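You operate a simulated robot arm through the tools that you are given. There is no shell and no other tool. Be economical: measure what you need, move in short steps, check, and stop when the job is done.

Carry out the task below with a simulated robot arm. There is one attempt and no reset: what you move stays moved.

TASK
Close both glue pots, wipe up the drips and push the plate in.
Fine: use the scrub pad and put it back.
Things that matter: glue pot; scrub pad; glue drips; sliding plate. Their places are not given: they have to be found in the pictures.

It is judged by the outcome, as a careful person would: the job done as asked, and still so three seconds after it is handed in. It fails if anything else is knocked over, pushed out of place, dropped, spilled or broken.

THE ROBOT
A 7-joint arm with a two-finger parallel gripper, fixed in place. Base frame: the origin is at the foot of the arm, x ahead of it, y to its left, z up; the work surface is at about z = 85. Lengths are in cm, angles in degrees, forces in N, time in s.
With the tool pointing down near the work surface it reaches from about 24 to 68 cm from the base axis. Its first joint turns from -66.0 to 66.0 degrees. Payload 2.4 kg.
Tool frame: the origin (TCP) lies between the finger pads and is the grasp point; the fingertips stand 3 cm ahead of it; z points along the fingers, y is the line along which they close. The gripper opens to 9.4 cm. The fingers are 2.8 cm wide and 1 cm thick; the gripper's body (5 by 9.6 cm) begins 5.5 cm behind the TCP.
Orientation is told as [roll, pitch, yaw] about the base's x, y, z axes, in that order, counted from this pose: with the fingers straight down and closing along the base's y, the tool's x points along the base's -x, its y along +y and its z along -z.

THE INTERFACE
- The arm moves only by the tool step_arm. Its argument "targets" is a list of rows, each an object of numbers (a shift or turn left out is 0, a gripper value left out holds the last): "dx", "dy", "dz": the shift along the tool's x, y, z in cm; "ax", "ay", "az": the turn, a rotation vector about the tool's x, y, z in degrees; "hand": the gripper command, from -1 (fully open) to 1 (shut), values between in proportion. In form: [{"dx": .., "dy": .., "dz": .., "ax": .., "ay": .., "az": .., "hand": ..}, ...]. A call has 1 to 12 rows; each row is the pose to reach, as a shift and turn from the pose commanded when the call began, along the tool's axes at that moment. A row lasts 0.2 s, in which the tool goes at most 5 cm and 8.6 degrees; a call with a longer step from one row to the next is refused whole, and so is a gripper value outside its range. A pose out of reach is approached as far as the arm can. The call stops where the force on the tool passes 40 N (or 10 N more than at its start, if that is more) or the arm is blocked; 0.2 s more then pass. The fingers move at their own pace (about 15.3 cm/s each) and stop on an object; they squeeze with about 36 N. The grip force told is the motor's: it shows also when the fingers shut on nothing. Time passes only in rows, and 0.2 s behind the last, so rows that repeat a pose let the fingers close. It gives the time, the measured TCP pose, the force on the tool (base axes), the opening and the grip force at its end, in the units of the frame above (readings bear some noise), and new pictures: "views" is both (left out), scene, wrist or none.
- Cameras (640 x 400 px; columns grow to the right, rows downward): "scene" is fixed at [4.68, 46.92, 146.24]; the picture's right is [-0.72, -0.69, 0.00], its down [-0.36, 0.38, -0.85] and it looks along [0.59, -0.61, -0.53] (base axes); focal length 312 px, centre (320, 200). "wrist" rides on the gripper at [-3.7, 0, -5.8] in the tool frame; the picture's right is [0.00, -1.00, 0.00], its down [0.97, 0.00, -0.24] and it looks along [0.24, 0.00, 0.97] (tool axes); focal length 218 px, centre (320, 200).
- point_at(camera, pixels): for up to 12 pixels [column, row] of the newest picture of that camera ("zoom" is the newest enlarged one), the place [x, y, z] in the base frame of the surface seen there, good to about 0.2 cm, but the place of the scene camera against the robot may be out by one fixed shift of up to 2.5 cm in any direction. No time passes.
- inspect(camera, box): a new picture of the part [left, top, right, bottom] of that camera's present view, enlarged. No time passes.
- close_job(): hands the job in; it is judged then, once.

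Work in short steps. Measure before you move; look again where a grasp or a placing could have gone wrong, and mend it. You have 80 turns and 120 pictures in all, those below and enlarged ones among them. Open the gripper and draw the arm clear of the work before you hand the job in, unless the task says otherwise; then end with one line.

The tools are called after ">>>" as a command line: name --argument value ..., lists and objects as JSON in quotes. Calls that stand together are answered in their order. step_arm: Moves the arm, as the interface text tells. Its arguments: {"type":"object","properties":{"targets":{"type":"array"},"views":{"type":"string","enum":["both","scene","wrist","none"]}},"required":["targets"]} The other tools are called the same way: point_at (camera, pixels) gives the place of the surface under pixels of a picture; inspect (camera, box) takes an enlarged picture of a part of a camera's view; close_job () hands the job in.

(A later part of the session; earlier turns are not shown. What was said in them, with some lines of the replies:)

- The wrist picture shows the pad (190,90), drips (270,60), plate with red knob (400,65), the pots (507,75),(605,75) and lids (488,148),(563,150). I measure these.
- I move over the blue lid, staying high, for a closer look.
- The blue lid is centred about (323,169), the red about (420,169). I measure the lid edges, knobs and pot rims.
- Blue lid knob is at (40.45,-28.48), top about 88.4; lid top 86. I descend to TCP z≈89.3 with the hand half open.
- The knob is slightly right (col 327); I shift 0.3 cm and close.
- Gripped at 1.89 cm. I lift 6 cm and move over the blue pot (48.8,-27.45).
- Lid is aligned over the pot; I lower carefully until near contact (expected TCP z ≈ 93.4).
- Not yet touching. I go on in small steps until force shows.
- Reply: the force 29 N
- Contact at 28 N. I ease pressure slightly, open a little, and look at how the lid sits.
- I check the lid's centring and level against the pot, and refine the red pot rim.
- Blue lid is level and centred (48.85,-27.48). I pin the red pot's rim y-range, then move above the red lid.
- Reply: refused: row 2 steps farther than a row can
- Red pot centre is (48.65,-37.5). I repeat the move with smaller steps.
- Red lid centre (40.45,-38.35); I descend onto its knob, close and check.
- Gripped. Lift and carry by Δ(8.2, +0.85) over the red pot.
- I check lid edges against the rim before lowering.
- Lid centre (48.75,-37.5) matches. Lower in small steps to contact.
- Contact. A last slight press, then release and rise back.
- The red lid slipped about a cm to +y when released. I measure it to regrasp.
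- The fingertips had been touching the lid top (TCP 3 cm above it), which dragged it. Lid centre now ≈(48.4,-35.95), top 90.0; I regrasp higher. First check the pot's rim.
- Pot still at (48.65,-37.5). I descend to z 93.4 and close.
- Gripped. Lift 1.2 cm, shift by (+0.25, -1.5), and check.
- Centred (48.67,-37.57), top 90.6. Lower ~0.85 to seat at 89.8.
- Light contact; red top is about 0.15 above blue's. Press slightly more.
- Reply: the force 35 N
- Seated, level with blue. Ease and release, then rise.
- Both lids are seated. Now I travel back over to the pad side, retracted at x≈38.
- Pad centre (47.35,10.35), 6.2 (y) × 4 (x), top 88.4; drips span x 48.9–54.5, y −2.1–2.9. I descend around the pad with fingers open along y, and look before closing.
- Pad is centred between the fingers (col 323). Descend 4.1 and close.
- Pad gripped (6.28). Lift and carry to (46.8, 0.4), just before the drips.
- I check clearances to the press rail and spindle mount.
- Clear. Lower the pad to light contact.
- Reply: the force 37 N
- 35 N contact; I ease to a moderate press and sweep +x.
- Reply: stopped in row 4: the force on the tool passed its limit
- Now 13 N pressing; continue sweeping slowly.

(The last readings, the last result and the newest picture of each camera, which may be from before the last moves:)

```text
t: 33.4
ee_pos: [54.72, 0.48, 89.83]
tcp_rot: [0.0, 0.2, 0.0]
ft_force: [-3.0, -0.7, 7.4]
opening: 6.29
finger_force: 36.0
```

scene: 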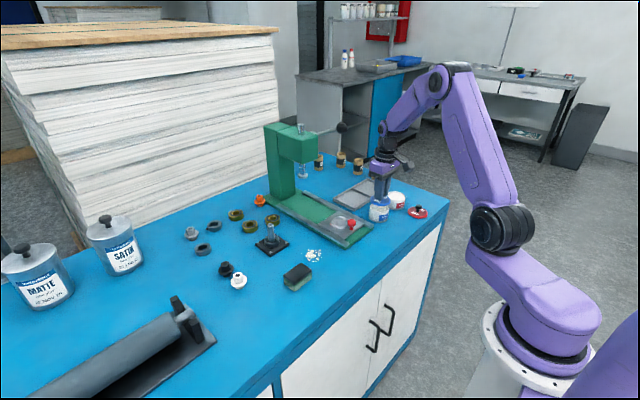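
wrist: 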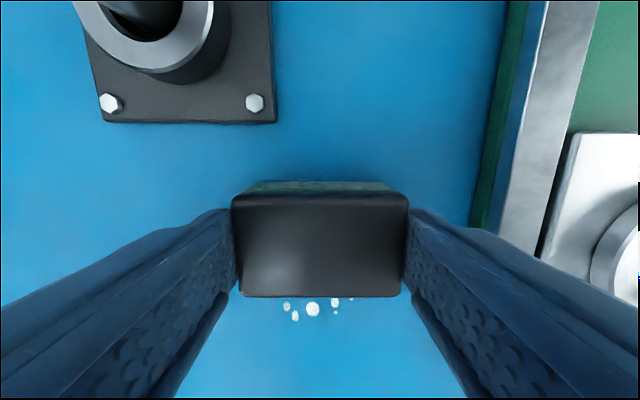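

Some spots remain behind the pad; sweep back with slightly more press.

>>> step_arm --targets '[{"dz": 0.04}, {"dx": 0.7, "dz": 0.05}, {"dx": 1.4, "dz": 0.05}, {"dx": 2.1, "dz": 0.05}, {"dx": 2.8, "dz": 0.05}, {"dx": 3.5, "dz": 0.05}, {"dx": 4.2, "dz": 0.05}, {"dx": 4.9, "dz": 0.05}, {"dx": 5.6, "dz": 0.05}, {"dx": 6.3, "dz": 0.05}, {"dx": 7, "dz": 0.05}, {"dx": 7.7, "dz": 0.05}]' --views "wrist"

```text
t: 36.0
ee_pos: [47.29, 0.33, 89.64]
tcp_rot: [0.0, -0.2, 0.1]
ft_force: [12.7, 0.2, 28.6]
opening: 6.28
finger_force: 35.9
```

wrist: 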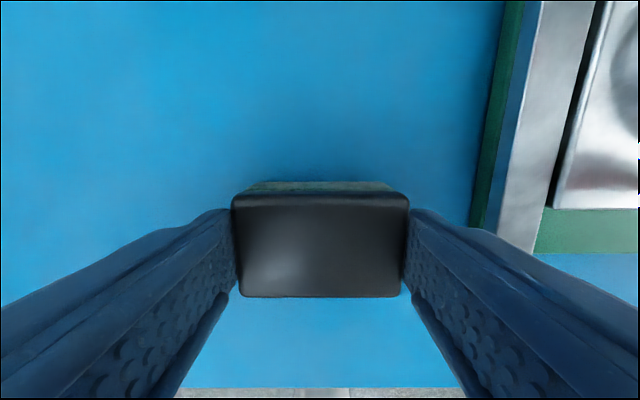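

Area ahead is clean. Lift, move toward the pad's original place, and look.

>>> step_arm --targets '[{"dz": -2}, {"dz": -4}, {"dy": 4, "dz": -4}, {"dy": 8, "dz": -4}, {"dy": 9.9, "dz": -4}, {"dy": 9.9, "dz": -3}, {"dy": 9.9, "dz": -3}]' --views "wrist"

>>> inspect --camera "scene" --box '[250, 210, 350, 300]'

>>> inspect --camera "wrist" --box '[400, 0, 640, 200]'

```text
t: 37.6
ee_pos: [47.07, 10.35, 92.49]
tcp_rot: [0.0, 0.3, 0.0]
ft_force: [0.1, 0.0, -1.5]
opening: 6.31
finger_force: 36.5
```

wrist: 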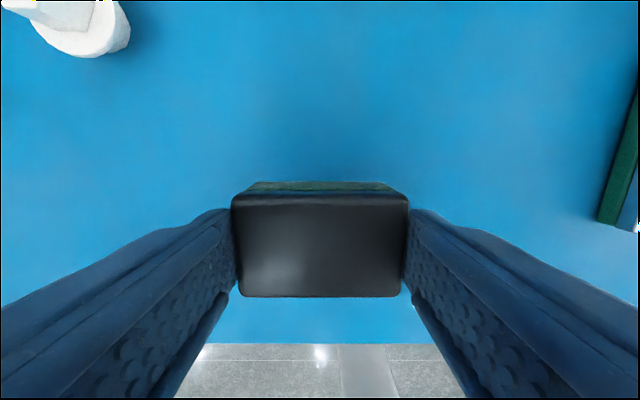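

```text
4.44 times, centred on (300, 255) of scene
```

zoom: 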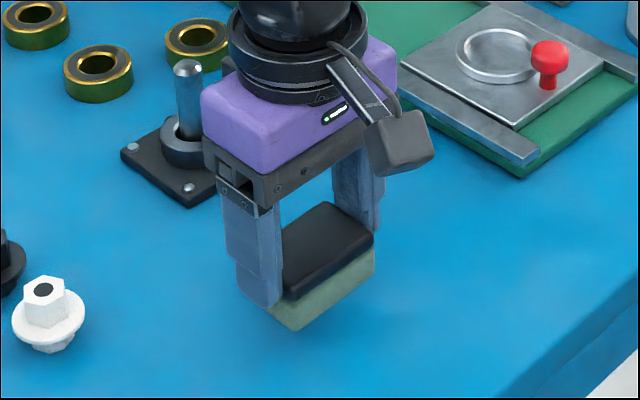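

```text
2.00 times, centred on (520, 100) of wrist
```

zoom: 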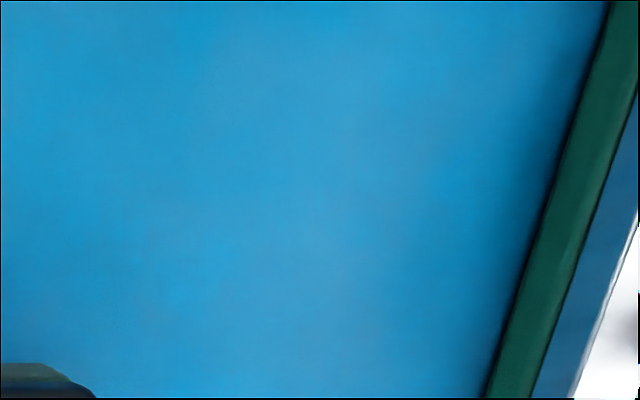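

Drips are gone. Lower the pad at its original spot to (47.35,10.4).

>>> step_arm --targets '[{"dx": -0.2, "dz": 1.2}, {"dx": -0.2, "dz": 2.2}, {"dx": -0.2, "dz": 2.5}, {"dx": -0.2, "dz": 2.6}]' --views "none"

```text
t: 38.6
ee_pos: [47.32, 10.34, 90.02]
tcp_rot: [0.0, 0.2, 0.0]
ft_force: [-1.2, 0.4, -0.7]
opening: 6.27
finger_force: 35.9
```

>>> step_arm --targets '[{"dz": 0.1}, {"dz": 0.15}, {"dz": 0.18}]' --views "none"

```text
t: 39.4
ee_pos: [47.33, 10.36, 89.9]
tcp_rot: [0.0, 0.2, -0.1]
ft_force: [-0.1, -0.2, -1.3]
opening: 6.26
finger_force: 36.0
```

>>> step_arm --targets '[{"dz": 0.06}, {"dz": 0.1}, {"dz": 0.13}]' --views "none"

```text
t: 40.2
ee_pos: [47.32, 10.39, 89.77]
tcp_rot: [0.1, 0.3, 0.0]
ft_force: [0.3, -0.3, -0.9]
opening: 6.27
finger_force: 35.8
```

Still no contact force; a further 0.1, then release and rise.

>>> step_arm --targets '[{"dz": 0.06}, {"dz": 0.1}, {"dz": 0.1}]' --views "none"

```text
t: 41.0
ee_pos: [47.22, 10.31, 89.76]
tcp_rot: [0.0, 0.0, 0.1]
ft_force: [-3.0, 5.9, 18.6]
opening: 6.3
finger_force: 35.7
```

Contact reached. Release and rise.

>>> step_arm --targets '[{"dz": -0.06}, {"dz": -0.06, "hand": -1}, {"dz": -0.06, "hand": -1}, {"dz": -3, "hand": -1}, {"dz": -7, "hand": -1}, {"dx": 2, "dz": -11}, {"dx": 3, "dz": -12}, {"dx": 3, "dz": -12}]' --views "wrist"

>>> point_at --camera "wrist" --pixels '[[320, 170]]'

```text
t: 42.8
ee_pos: [44.49, 10.31, 101.8]
tcp_rot: [0.0, 0.2, 0.0]
ft_force: [-0.1, -0.4, 0.5]
opening: 9.42
finger_force: 0.1
```

wrist: 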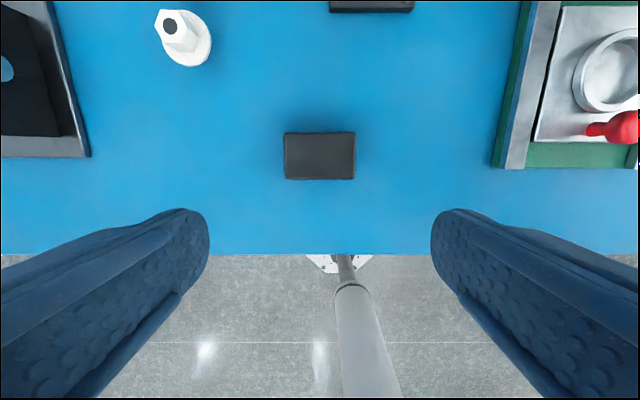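

```text
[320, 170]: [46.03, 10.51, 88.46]
```

Pad back in place. Now move to in front of the plate and measure plate, rails and press head.

>>> step_arm --targets '[{"dx": 2, "dy": -4}, {"dx": 4, "dy": -8}, {"dx": 5, "dy": -12}, {"dx": 5, "dy": -16}, {"dx": 5, "dy": -20}, {"dx": 5, "dy": -24}, {"dx": 5, "dy": -24.4}, {"dx": 5, "dy": -24.4}]' --views "wrist"

>>> inspect --camera "scene" --box '[250, 110, 400, 260]'

>>> point_at --camera "scene" --pixels '[[303, 176], [304, 168], [316, 157], [304, 188], [290, 160], [351, 222], [335, 210], [266, 196]]'

```text
t: 44.6
ee_pos: [39.23, -14.02, 101.81]
tcp_rot: [0.0, 0.2, -0.1]
ft_force: [-1.1, 0.3, -0.7]
opening: 9.41
finger_force: 0.1
```

wrist: 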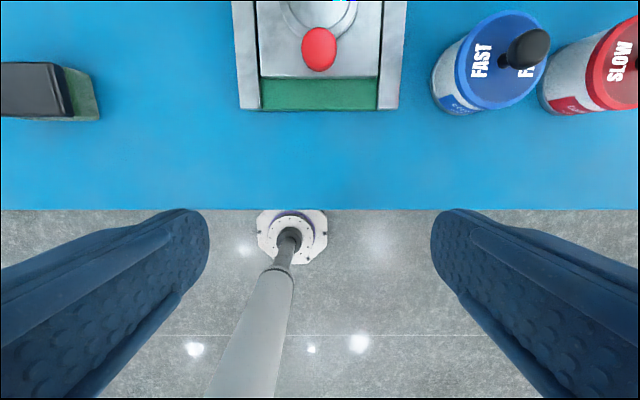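

```text
2.67 times, centred on (325, 185) of scene
```

zoom: 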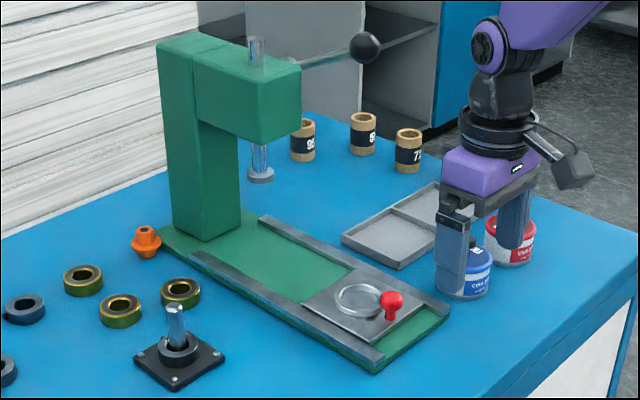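

```text
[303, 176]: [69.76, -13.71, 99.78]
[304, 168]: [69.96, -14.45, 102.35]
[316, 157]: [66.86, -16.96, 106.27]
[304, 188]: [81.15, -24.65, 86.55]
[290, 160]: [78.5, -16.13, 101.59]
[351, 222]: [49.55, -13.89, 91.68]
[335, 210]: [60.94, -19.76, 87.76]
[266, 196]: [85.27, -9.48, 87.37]
```

The ram is at about x 69.4 (bias-corrected), so travel is ~16 cm under a press head; a vertical gripper would hit it. I'll tilt the tool 40° (fingers forward-down) and grip the red knob. First tilt here, and measure the knob.

>>> point_at --camera "wrist" --pixels '[[319, 50], [319, 66], [306, 50], [332, 50], [320, 90], [250, 90], [390, 90], [265, 60], [375, 60]]'

>>> step_arm --targets '[{"ay": -8, "hand": 0}, {"ay": -16, "hand": 0}, {"ay": -24, "hand": 0}, {"ay": -32, "hand": 0}, {"ay": -40, "hand": 0}, {"ay": -40, "hand": 0}]' --views "both"

```text
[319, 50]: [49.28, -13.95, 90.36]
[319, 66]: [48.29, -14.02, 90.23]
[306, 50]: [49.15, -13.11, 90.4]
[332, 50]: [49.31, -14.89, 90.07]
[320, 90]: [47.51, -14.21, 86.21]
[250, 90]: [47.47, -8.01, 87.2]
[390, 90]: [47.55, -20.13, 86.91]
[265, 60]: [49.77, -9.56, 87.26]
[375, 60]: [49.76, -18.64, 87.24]
```

```text
t: 46.0
ee_pos: [39.17, -12.97, 101.6]
tcp_rot: [1.1, -36.4, 4.3]
ft_force: [1.1, -2.3, 1.4]
opening: 4.72
finger_force: 0.0
out of reach, approached as far as the arm can: row 4, 5, 6
```

scene: 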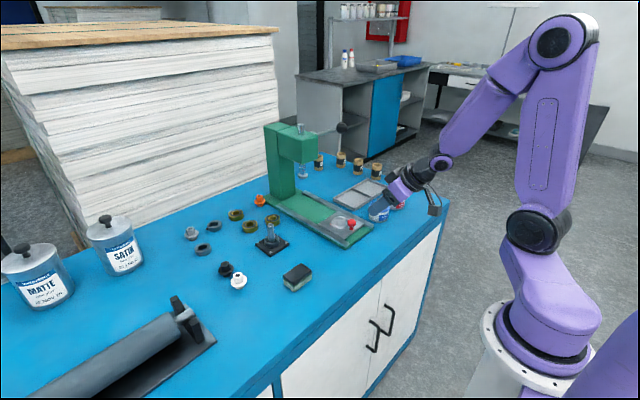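
wrist: 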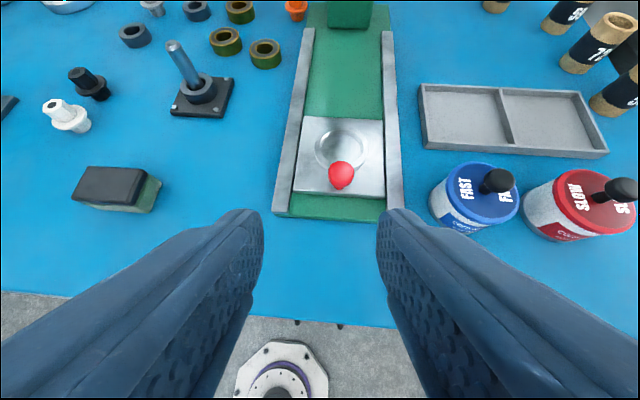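

The tilt hit a limit at ~36° here (yaw drifted 4°). Farther out it should be easier; I move forward/down a bit and back the tilt off a little.

>>> step_arm --targets '[{"dx": -0.2, "dz": 1.8, "ay": 4}, {"dx": -0.4, "dz": 3.7, "ay": 4}, {"dx": -0.6, "dz": 5.6, "ay": 4}, {"dx": -0.6, "dz": 5.6, "ay": 4}]' --views "wrist"

```text
t: 47.0
ee_pos: [43.59, -12.89, 97.73]
tcp_rot: [2.8, -32.8, -0.2]
ft_force: [-0.9, -0.8, 0.5]
opening: 4.68
finger_force: 0.1
```

wrist: 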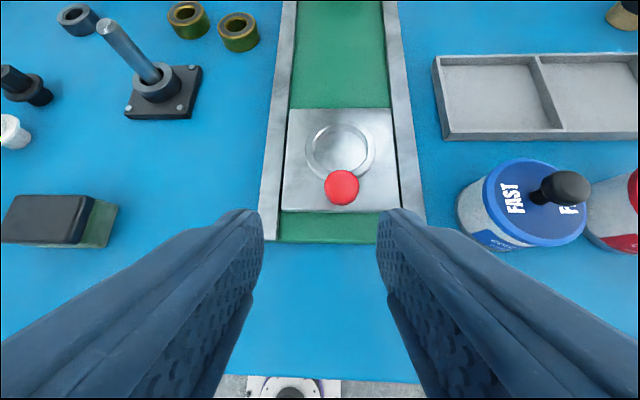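

Pose [2.8,-32.8,-0.2]; I remove the roll, shift y to −14.0 and approach behind the knob along the finger axis.

>>> step_arm --targets '[{"dx": -0.1, "dy": -0.6, "dz": 1.5, "ax": 2.3, "az": -1.5}, {"dx": -0.2, "dy": -1.2, "dz": 3, "ax": 2.3, "az": -1.5}, {"dx": -0.2, "dy": -1.25, "dz": 4.4, "ax": 2.3, "az": -1.5}, {"dx": -0.2, "dy": -1.25, "dz": 4.4, "ax": 2.3, "az": -1.5}]' --views "wrist"

```text
t: 48.0
ee_pos: [45.87, -14.01, 93.97]
tcp_rot: [-0.5, -32.8, 1.8]
ft_force: [0.3, 0.0, -0.3]
opening: 4.72
finger_force: 0.1
```

wrist: 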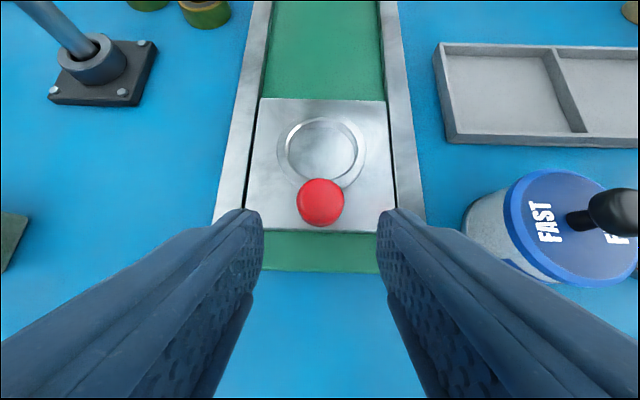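

Knob centred (321,202). Advance along the axis to TCP (48.4,−14.0,90.8).

>>> point_at --camera "wrist" --pixels '[[321, 200], [299, 202], [342, 202], [322, 222], [322, 182], [318, 145], [318, 103], [318, 229]]'

>>> step_arm --targets '[{"dx": -0.15, "dz": 1.8}, {"dx": -0.35, "dz": 3.4}, {"dx": -0.35, "dz": 4.0}, {"dx": -0.35, "dz": 4.0}]' --views "wrist"

>>> inspect --camera "scene" --box '[320, 180, 400, 250]'

```text
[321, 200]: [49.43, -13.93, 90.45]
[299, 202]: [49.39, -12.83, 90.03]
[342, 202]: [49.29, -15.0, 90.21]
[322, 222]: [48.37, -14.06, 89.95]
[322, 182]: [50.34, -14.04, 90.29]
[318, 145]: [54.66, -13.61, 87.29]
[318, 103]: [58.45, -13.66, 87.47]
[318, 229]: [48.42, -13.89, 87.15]
```

```text
t: 49.0
ee_pos: [48.34, -14.02, 90.78]
tcp_rot: [-0.4, -32.9, 1.7]
ft_force: [0.6, -0.3, 0.0]
opening: 4.74
finger_force: 0.0
```

wrist: 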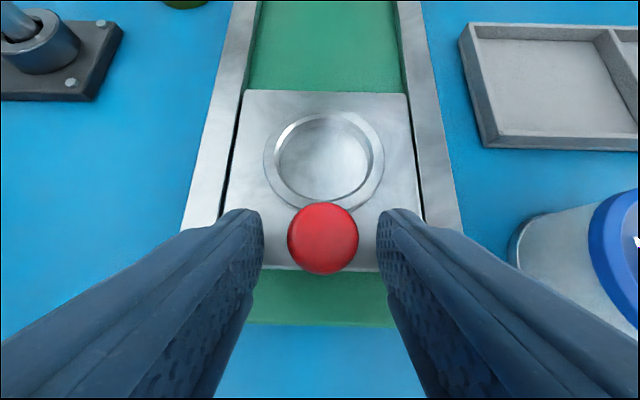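

```text
5.71 times, centred on (360, 215) of scene
```

zoom: 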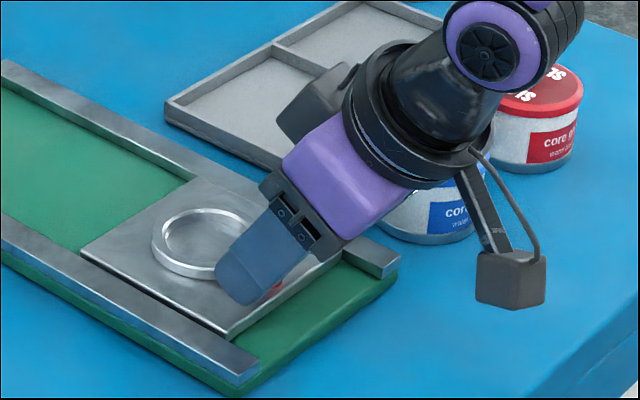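

Fingers straddle the knob. Close on it.

>>> step_arm --targets '[{"hand": 1}, {"hand": 1}, {"hand": 1}]' --views "wrist"

```text
t: 49.8
ee_pos: [48.34, -14.02, 90.75]
tcp_rot: [-0.4, -32.8, 1.6]
ft_force: [3.7, -7.6, -5.8]
opening: 2.54
finger_force: 44.6
```

wrist: 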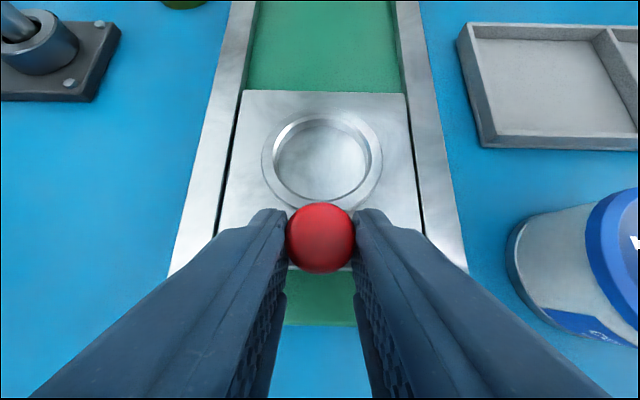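

Push 3 cm along +x first.

>>> step_arm --targets '[{"dx": -0.42, "dy": -0.01, "dz": 0.27}, {"dx": -0.84, "dy": -0.03, "dz": 0.54}, {"dx": -1.68, "dy": -0.06, "dz": 1.08}, {"dx": -2.52, "dy": -0.08, "dz": 1.63}, {"dx": -2.52, "dy": -0.08, "dz": 1.63}]' --views "wrist"

```text
t: 51.0
ee_pos: [51.21, -14.08, 90.84]
tcp_rot: [-0.4, -32.7, 1.7]
ft_force: [0.0, -12.7, -10.8]
opening: 2.53
finger_force: 44.5
```

wrist: 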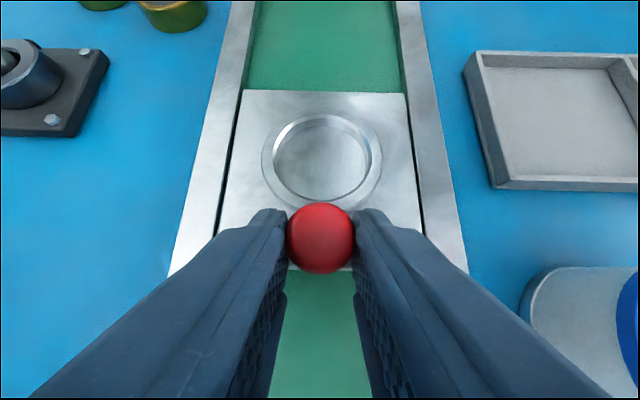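

The plate slides. Side force −12.7 y, −10.8 z: correct by 0.1 each and continue 5 cm.

>>> step_arm --targets '[{"dx": 0.05, "dy": -0.12, "dz": 0.08}, {"dx": -0.79, "dy": -0.15, "dz": 0.62}, {"dx": -1.63, "dy": -0.18, "dz": 1.16}, {"dx": -2.47, "dy": -0.2, "dz": 1.71}, {"dx": -3.31, "dy": -0.23, "dz": 2.25}, {"dx": -4.15, "dy": -0.26, "dz": 2.79}, {"dx": -4.15, "dy": -0.26, "dz": 2.79}]' --views "wrist"

```text
t: 52.6
ee_pos: [56.31, -14.01, 90.79]
tcp_rot: [-0.3, -32.9, 1.7]
ft_force: [0.6, -5.4, 4.1]
opening: 2.55
finger_force: 45.6
```

wrist: 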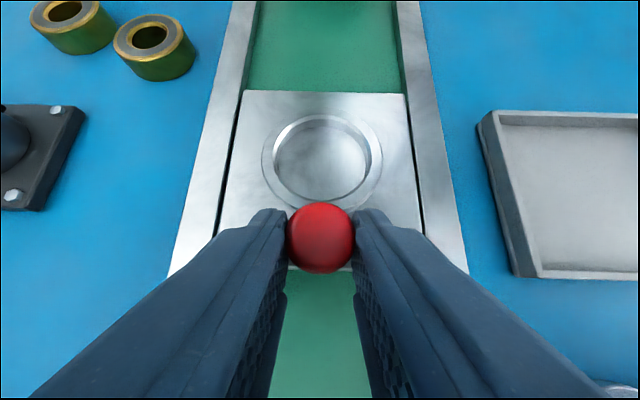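

Going well. Another 4.5 cm, then look at the press head clearance.

>>> step_arm --targets '[{"dx": -0.84, "dy": -0.04, "dz": 0.54}, {"dx": -1.68, "dy": -0.08, "dz": 1.08}, {"dx": -2.52, "dy": -0.1, "dz": 1.63}, {"dx": -3.36, "dy": -0.13, "dz": 2.17}, {"dx": -3.78, "dy": -0.15, "dz": 2.44}, {"dx": -3.78, "dy": -0.15, "dz": 2.44}]' --views "both"

>>> inspect --camera "scene" --box '[250, 110, 400, 250]'

```text
t: 54.0
ee_pos: [61.14, -13.96, 90.82]
tcp_rot: [-0.5, -33.1, 1.9]
ft_force: [-0.2, -0.3, 19.8]
opening: 2.52
finger_force: 45.3
```

scene: 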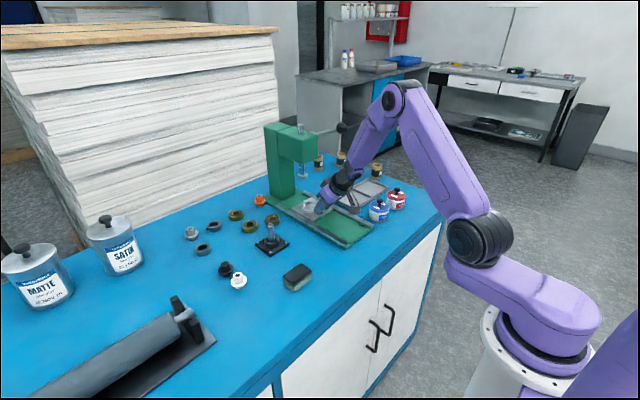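
wrist: 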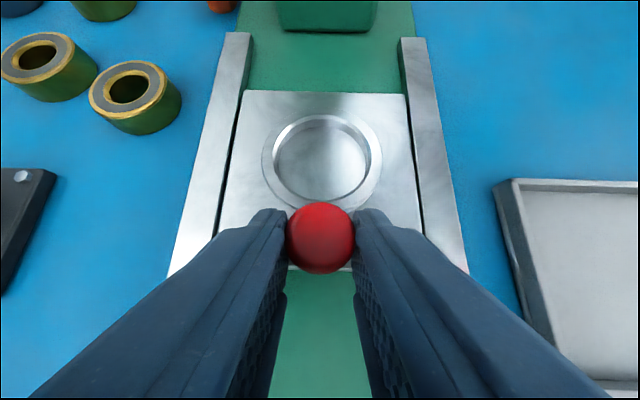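

```text
2.86 times, centred on (325, 180) of scene
```

zoom: 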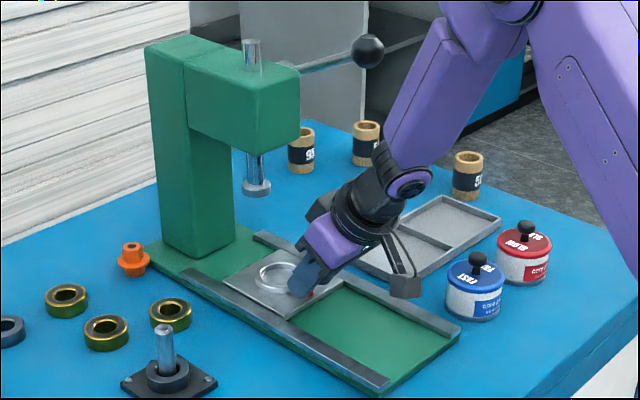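

Clearance is fine. Upward force 20 N: raise 0.12. I measure the ring, plate far edge, rail ends and column.

>>> point_at --camera "wrist" --pixels '[[320, 160], [322, 93], [320, 116], [320, 207], [238, 35], [415, 40], [322, 40], [322, 28]]'

>>> point_at --camera "zoom" --pixels '[[256, 190], [256, 180], [276, 275], [210, 240], [258, 235], [185, 272]]'

```text
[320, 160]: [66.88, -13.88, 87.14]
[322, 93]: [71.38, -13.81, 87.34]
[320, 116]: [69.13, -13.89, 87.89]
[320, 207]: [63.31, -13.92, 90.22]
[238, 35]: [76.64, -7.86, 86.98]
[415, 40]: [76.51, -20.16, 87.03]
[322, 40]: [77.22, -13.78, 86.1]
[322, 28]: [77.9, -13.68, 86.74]
```

```text
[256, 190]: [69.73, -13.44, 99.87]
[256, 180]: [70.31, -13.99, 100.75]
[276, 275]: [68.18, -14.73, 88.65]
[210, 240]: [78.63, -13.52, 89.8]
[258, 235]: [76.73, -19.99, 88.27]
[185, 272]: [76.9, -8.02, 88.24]
```

Ring centre ≈66.9, ram axis ≈70.3: about 3.4 cm remain. Push 2.8 with z correction, watching for a stop.

>>> step_arm --targets '[{"dx": -0.07, "dz": -0.1}, {"dx": -0.49, "dy": -0.01, "dz": 0.17}, {"dx": -0.91, "dy": -0.03, "dz": 0.44}, {"dx": -1.33, "dy": -0.04, "dz": 0.71}, {"dx": -1.75, "dy": -0.06, "dz": 0.98}, {"dx": -2.17, "dy": -0.07, "dz": 1.25}, {"dx": -2.42, "dy": -0.08, "dz": 1.42}, {"dx": -2.42, "dy": -0.08, "dz": 1.42}]' --views "both"

>>> inspect --camera "scene" --box '[270, 130, 370, 230]'

```text
t: 55.8
ee_pos: [63.72, -14.01, 90.79]
tcp_rot: [-0.5, -32.8, 1.9]
ft_force: [-0.7, 3.1, 8.1]
opening: 2.52
finger_force: 45.4
```

scene: 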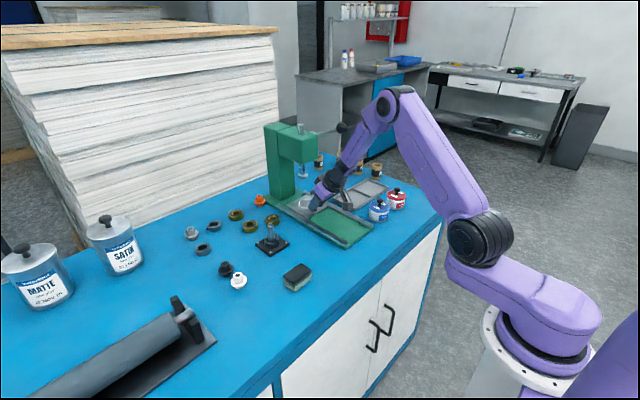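
wrist: 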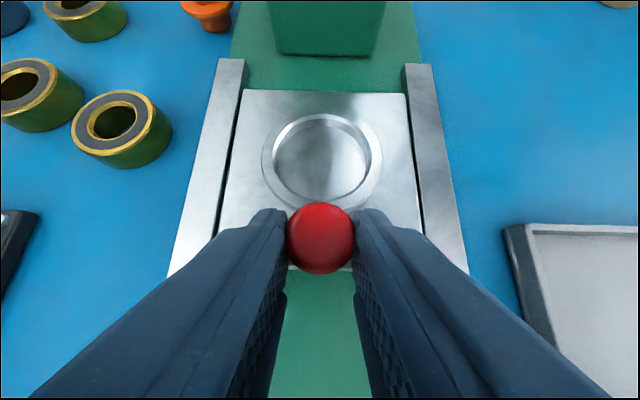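

```text
4.00 times, centred on (320, 180) of scene
```

zoom: 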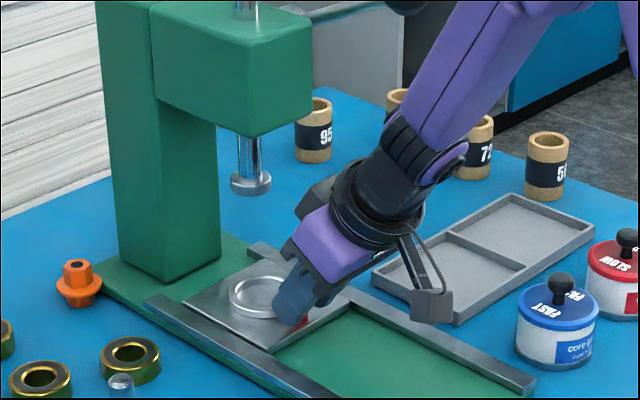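

No stop yet. I compare ring centre and ram foot in the same (scene) frame.

>>> point_at --camera "zoom" --pixels '[[233, 183], [269, 183], [250, 190], [249, 150], [232, 298], [255, 296], [240, 280], [258, 318], [188, 302], [150, 305]]'

>>> point_at --camera "wrist" --pixels '[[320, 115], [320, 160], [270, 155], [374, 155], [322, 92], [322, 54], [230, 62], [418, 68]]'

```text
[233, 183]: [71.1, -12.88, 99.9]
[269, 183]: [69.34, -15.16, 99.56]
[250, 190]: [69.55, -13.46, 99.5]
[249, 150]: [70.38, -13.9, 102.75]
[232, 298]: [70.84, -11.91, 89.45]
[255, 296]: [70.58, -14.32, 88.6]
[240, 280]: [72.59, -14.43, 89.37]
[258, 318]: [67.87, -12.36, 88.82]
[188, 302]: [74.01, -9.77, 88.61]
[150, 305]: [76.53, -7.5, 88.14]
```

```text
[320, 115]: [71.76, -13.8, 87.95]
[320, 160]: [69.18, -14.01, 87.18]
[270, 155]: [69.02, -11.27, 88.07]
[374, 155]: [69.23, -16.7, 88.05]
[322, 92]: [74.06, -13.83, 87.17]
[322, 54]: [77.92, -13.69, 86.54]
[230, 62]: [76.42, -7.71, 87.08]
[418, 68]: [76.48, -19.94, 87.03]
```

Ring ≈69.3, ram axis ≈70.1: push ~0.9 more, gently, looking for the stop.

>>> step_arm --targets '[{"dx": -0.17, "dz": 0.1}, {"dx": -0.34, "dz": 0.2}, {"dx": -0.5, "dz": 0.31}, {"dx": -0.67, "dz": 0.42}, {"dx": -0.76, "dz": 0.48}, {"dx": -0.76, "dz": 0.48}]' --views "wrist"

```text
t: 57.2
ee_pos: [64.54, -14.04, 90.69]
tcp_rot: [-0.4, -32.7, 1.7]
ft_force: [2.0, 2.3, -6.1]
opening: 2.52
finger_force: 45.1
```

wrist: 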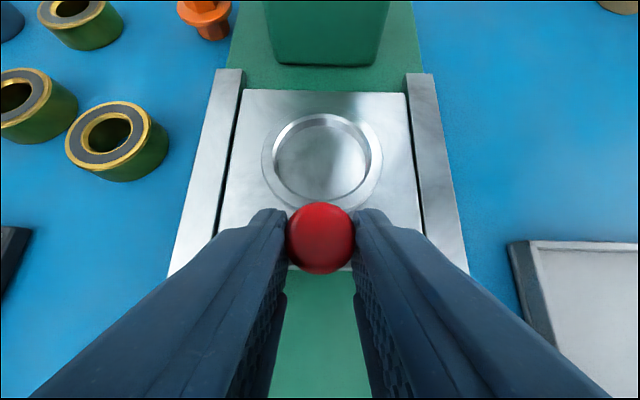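

No stop yet; probe 0.4 more.

>>> step_arm --targets '[{"dx": -0.08, "dz": 0.05}, {"dx": -0.17, "dz": 0.11}, {"dx": -0.25, "dz": 0.16}, {"dx": -0.34, "dz": 0.22}, {"dx": -0.34, "dz": 0.22}]' --views "wrist"

>>> inspect --camera "scene" --box '[280, 150, 350, 220]'

>>> point_at --camera "wrist" --pixels '[[320, 115], [320, 160], [266, 155], [378, 155], [322, 92], [322, 64], [225, 70], [420, 76]]'

```text
t: 58.4
ee_pos: [64.92, -13.95, 90.72]
tcp_rot: [-0.2, -32.7, 1.7]
ft_force: [-16.9, 2.8, 1.1]
opening: 2.51
finger_force: 44.9
```

wrist: 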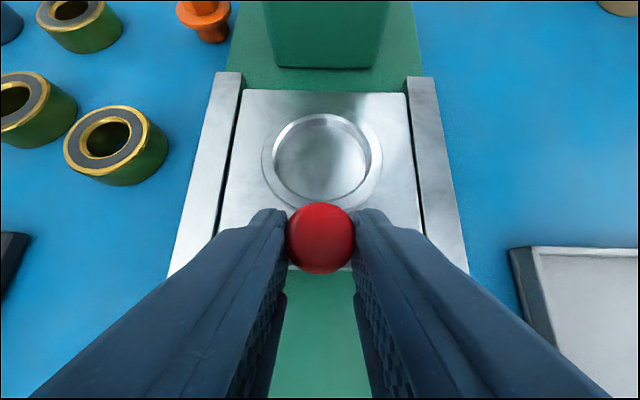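

```text
5.71 times, centred on (315, 185) of scene
```

zoom: 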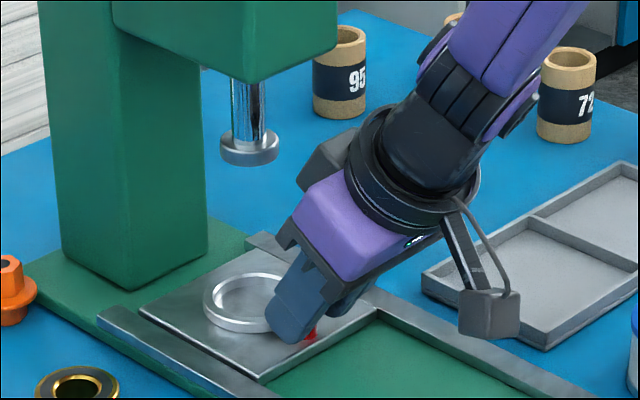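

```text
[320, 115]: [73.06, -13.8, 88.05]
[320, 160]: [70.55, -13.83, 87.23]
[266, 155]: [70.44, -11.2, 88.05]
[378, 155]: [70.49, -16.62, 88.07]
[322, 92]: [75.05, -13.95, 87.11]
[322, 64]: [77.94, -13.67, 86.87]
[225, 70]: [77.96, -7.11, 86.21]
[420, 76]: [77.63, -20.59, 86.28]
```

Force −17 N in x: a stop. One more 0.15 to confirm.

>>> step_arm --targets '[{"dx": -0.08, "dz": 0.05}, {"dx": -0.13, "dz": 0.08}, {"dx": -0.13, "dz": 0.08}]' --views "none"

```text
t: 59.2
ee_pos: [64.98, -14.06, 90.76]
tcp_rot: [-0.4, -32.6, 1.8]
ft_force: [-31.5, 4.9, 12.8]
opening: 2.5
finger_force: 44.5
```

End stop confirmed (31 N). Open and retreat along the finger axis.

>>> step_arm --targets '[{"hand": 0}, {"hand": 0}, {"hand": 0}, {"dz": -2, "hand": 0}, {"dx": 1.5, "dz": -5, "hand": 0}, {"dx": 4, "dz": -8, "hand": 0}, {"dx": 6.5, "dz": -11, "hand": 0}, {"dx": 6.5, "dz": -14, "hand": 0}, {"dx": 6.5, "dz": -14, "hand": 0}]' --views "both"

>>> inspect --camera "scene" --box '[250, 110, 410, 260]'

```text
t: 61.2
ee_pos: [51.98, -14.49, 99.08]
tcp_rot: [-0.4, -32.9, 1.7]
ft_force: [-0.3, 0.2, -0.4]
opening: 4.71
finger_force: 0.0
```

scene: 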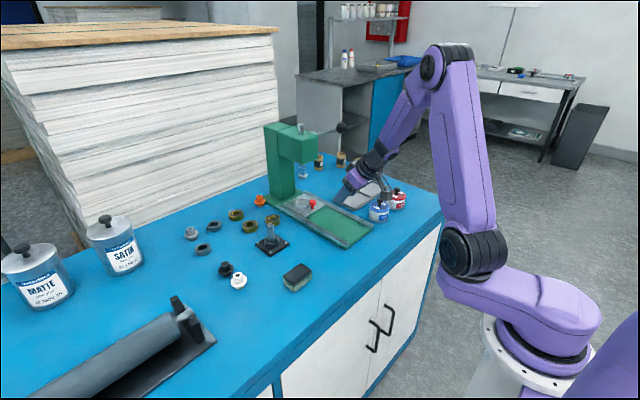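
wrist: 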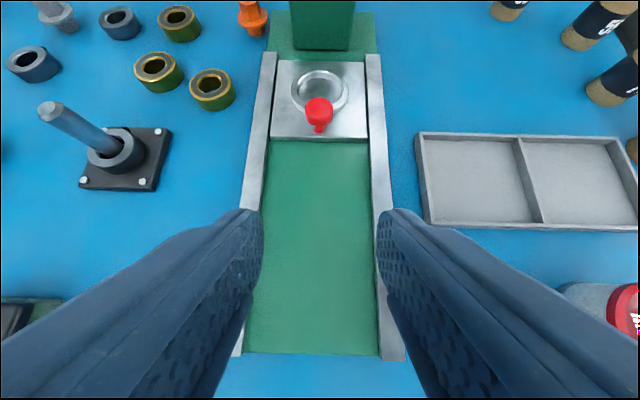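

```text
2.67 times, centred on (330, 185) of scene
```

zoom: 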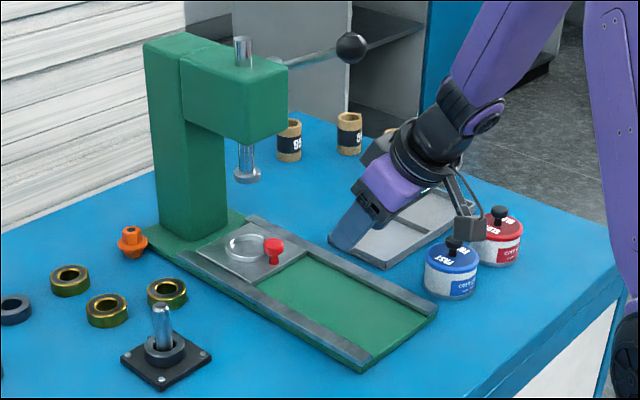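

Plate is in. I draw the arm up and back, straightening the tool, for a last check.

>>> step_arm --targets '[{"dx": 0.5, "dz": -4, "ay": 6}, {"dx": 1, "dz": -8, "ay": 13, "hand": -1}, {"dx": 2.5, "dz": -12, "ay": 20}, {"dx": 4, "dz": -15, "ay": 27}, {"dx": 5, "dz": -17, "ay": 32.7}, {"dx": 5, "dz": -17, "ay": 32.7}]' --views "both"

>>> inspect --camera "scene" --box '[260, 170, 420, 300]'

>>> inspect --camera "wrist" --box '[160, 0, 400, 180]'

```text
t: 62.6
ee_pos: [38.68, -14.61, 110.6]
tcp_rot: [-0.4, 0.1, 1.5]
ft_force: [-0.1, 0.6, 0.2]
opening: 9.39
finger_force: 0.0
```

scene: 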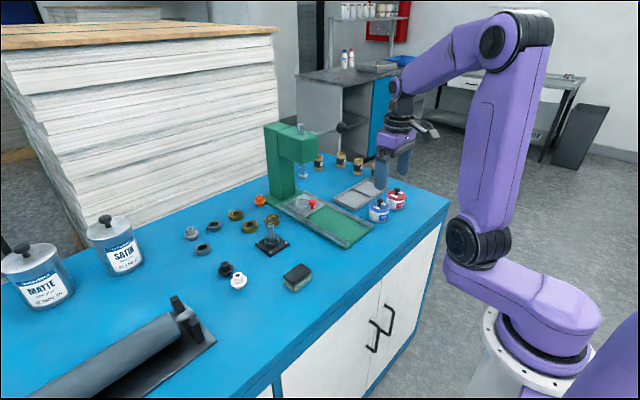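
wrist: 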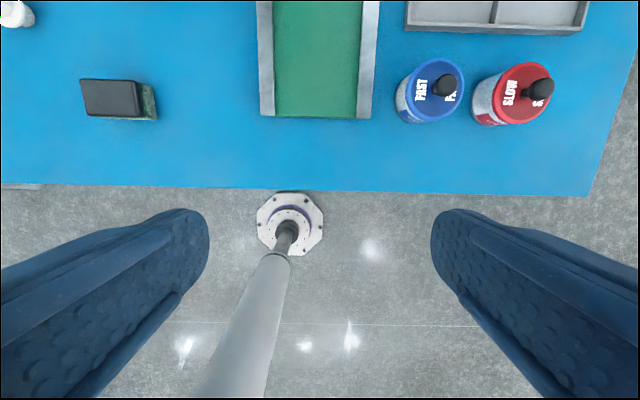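

```text
3.08 times, centred on (340, 235) of scene
```

zoom: 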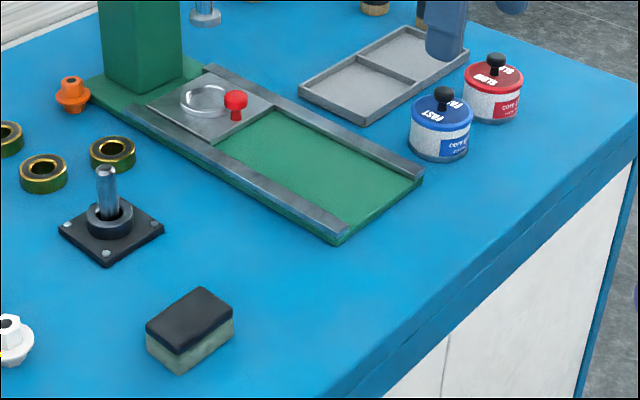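

```text
2.22 times, centred on (280, 90) of wrist
```

zoom: 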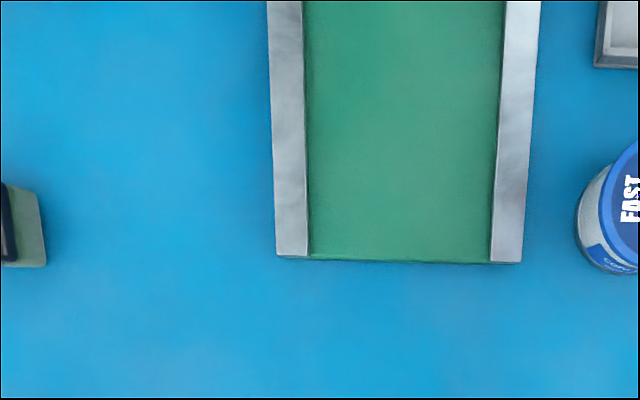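

The pictures show both lids on, no drips left, the pad back in its place and the plate fully in. The gripper is open and the arm is clear, so I hand the job in.

>>> close_job

```text
The job is handed in.
```

Both glue pots are closed, the drips are wiped up, the scrub pad is back where it was, and the plate is pushed in to its stop. The red lid slid off-centre when I first let go of it, so I gripped it again and seated it level.
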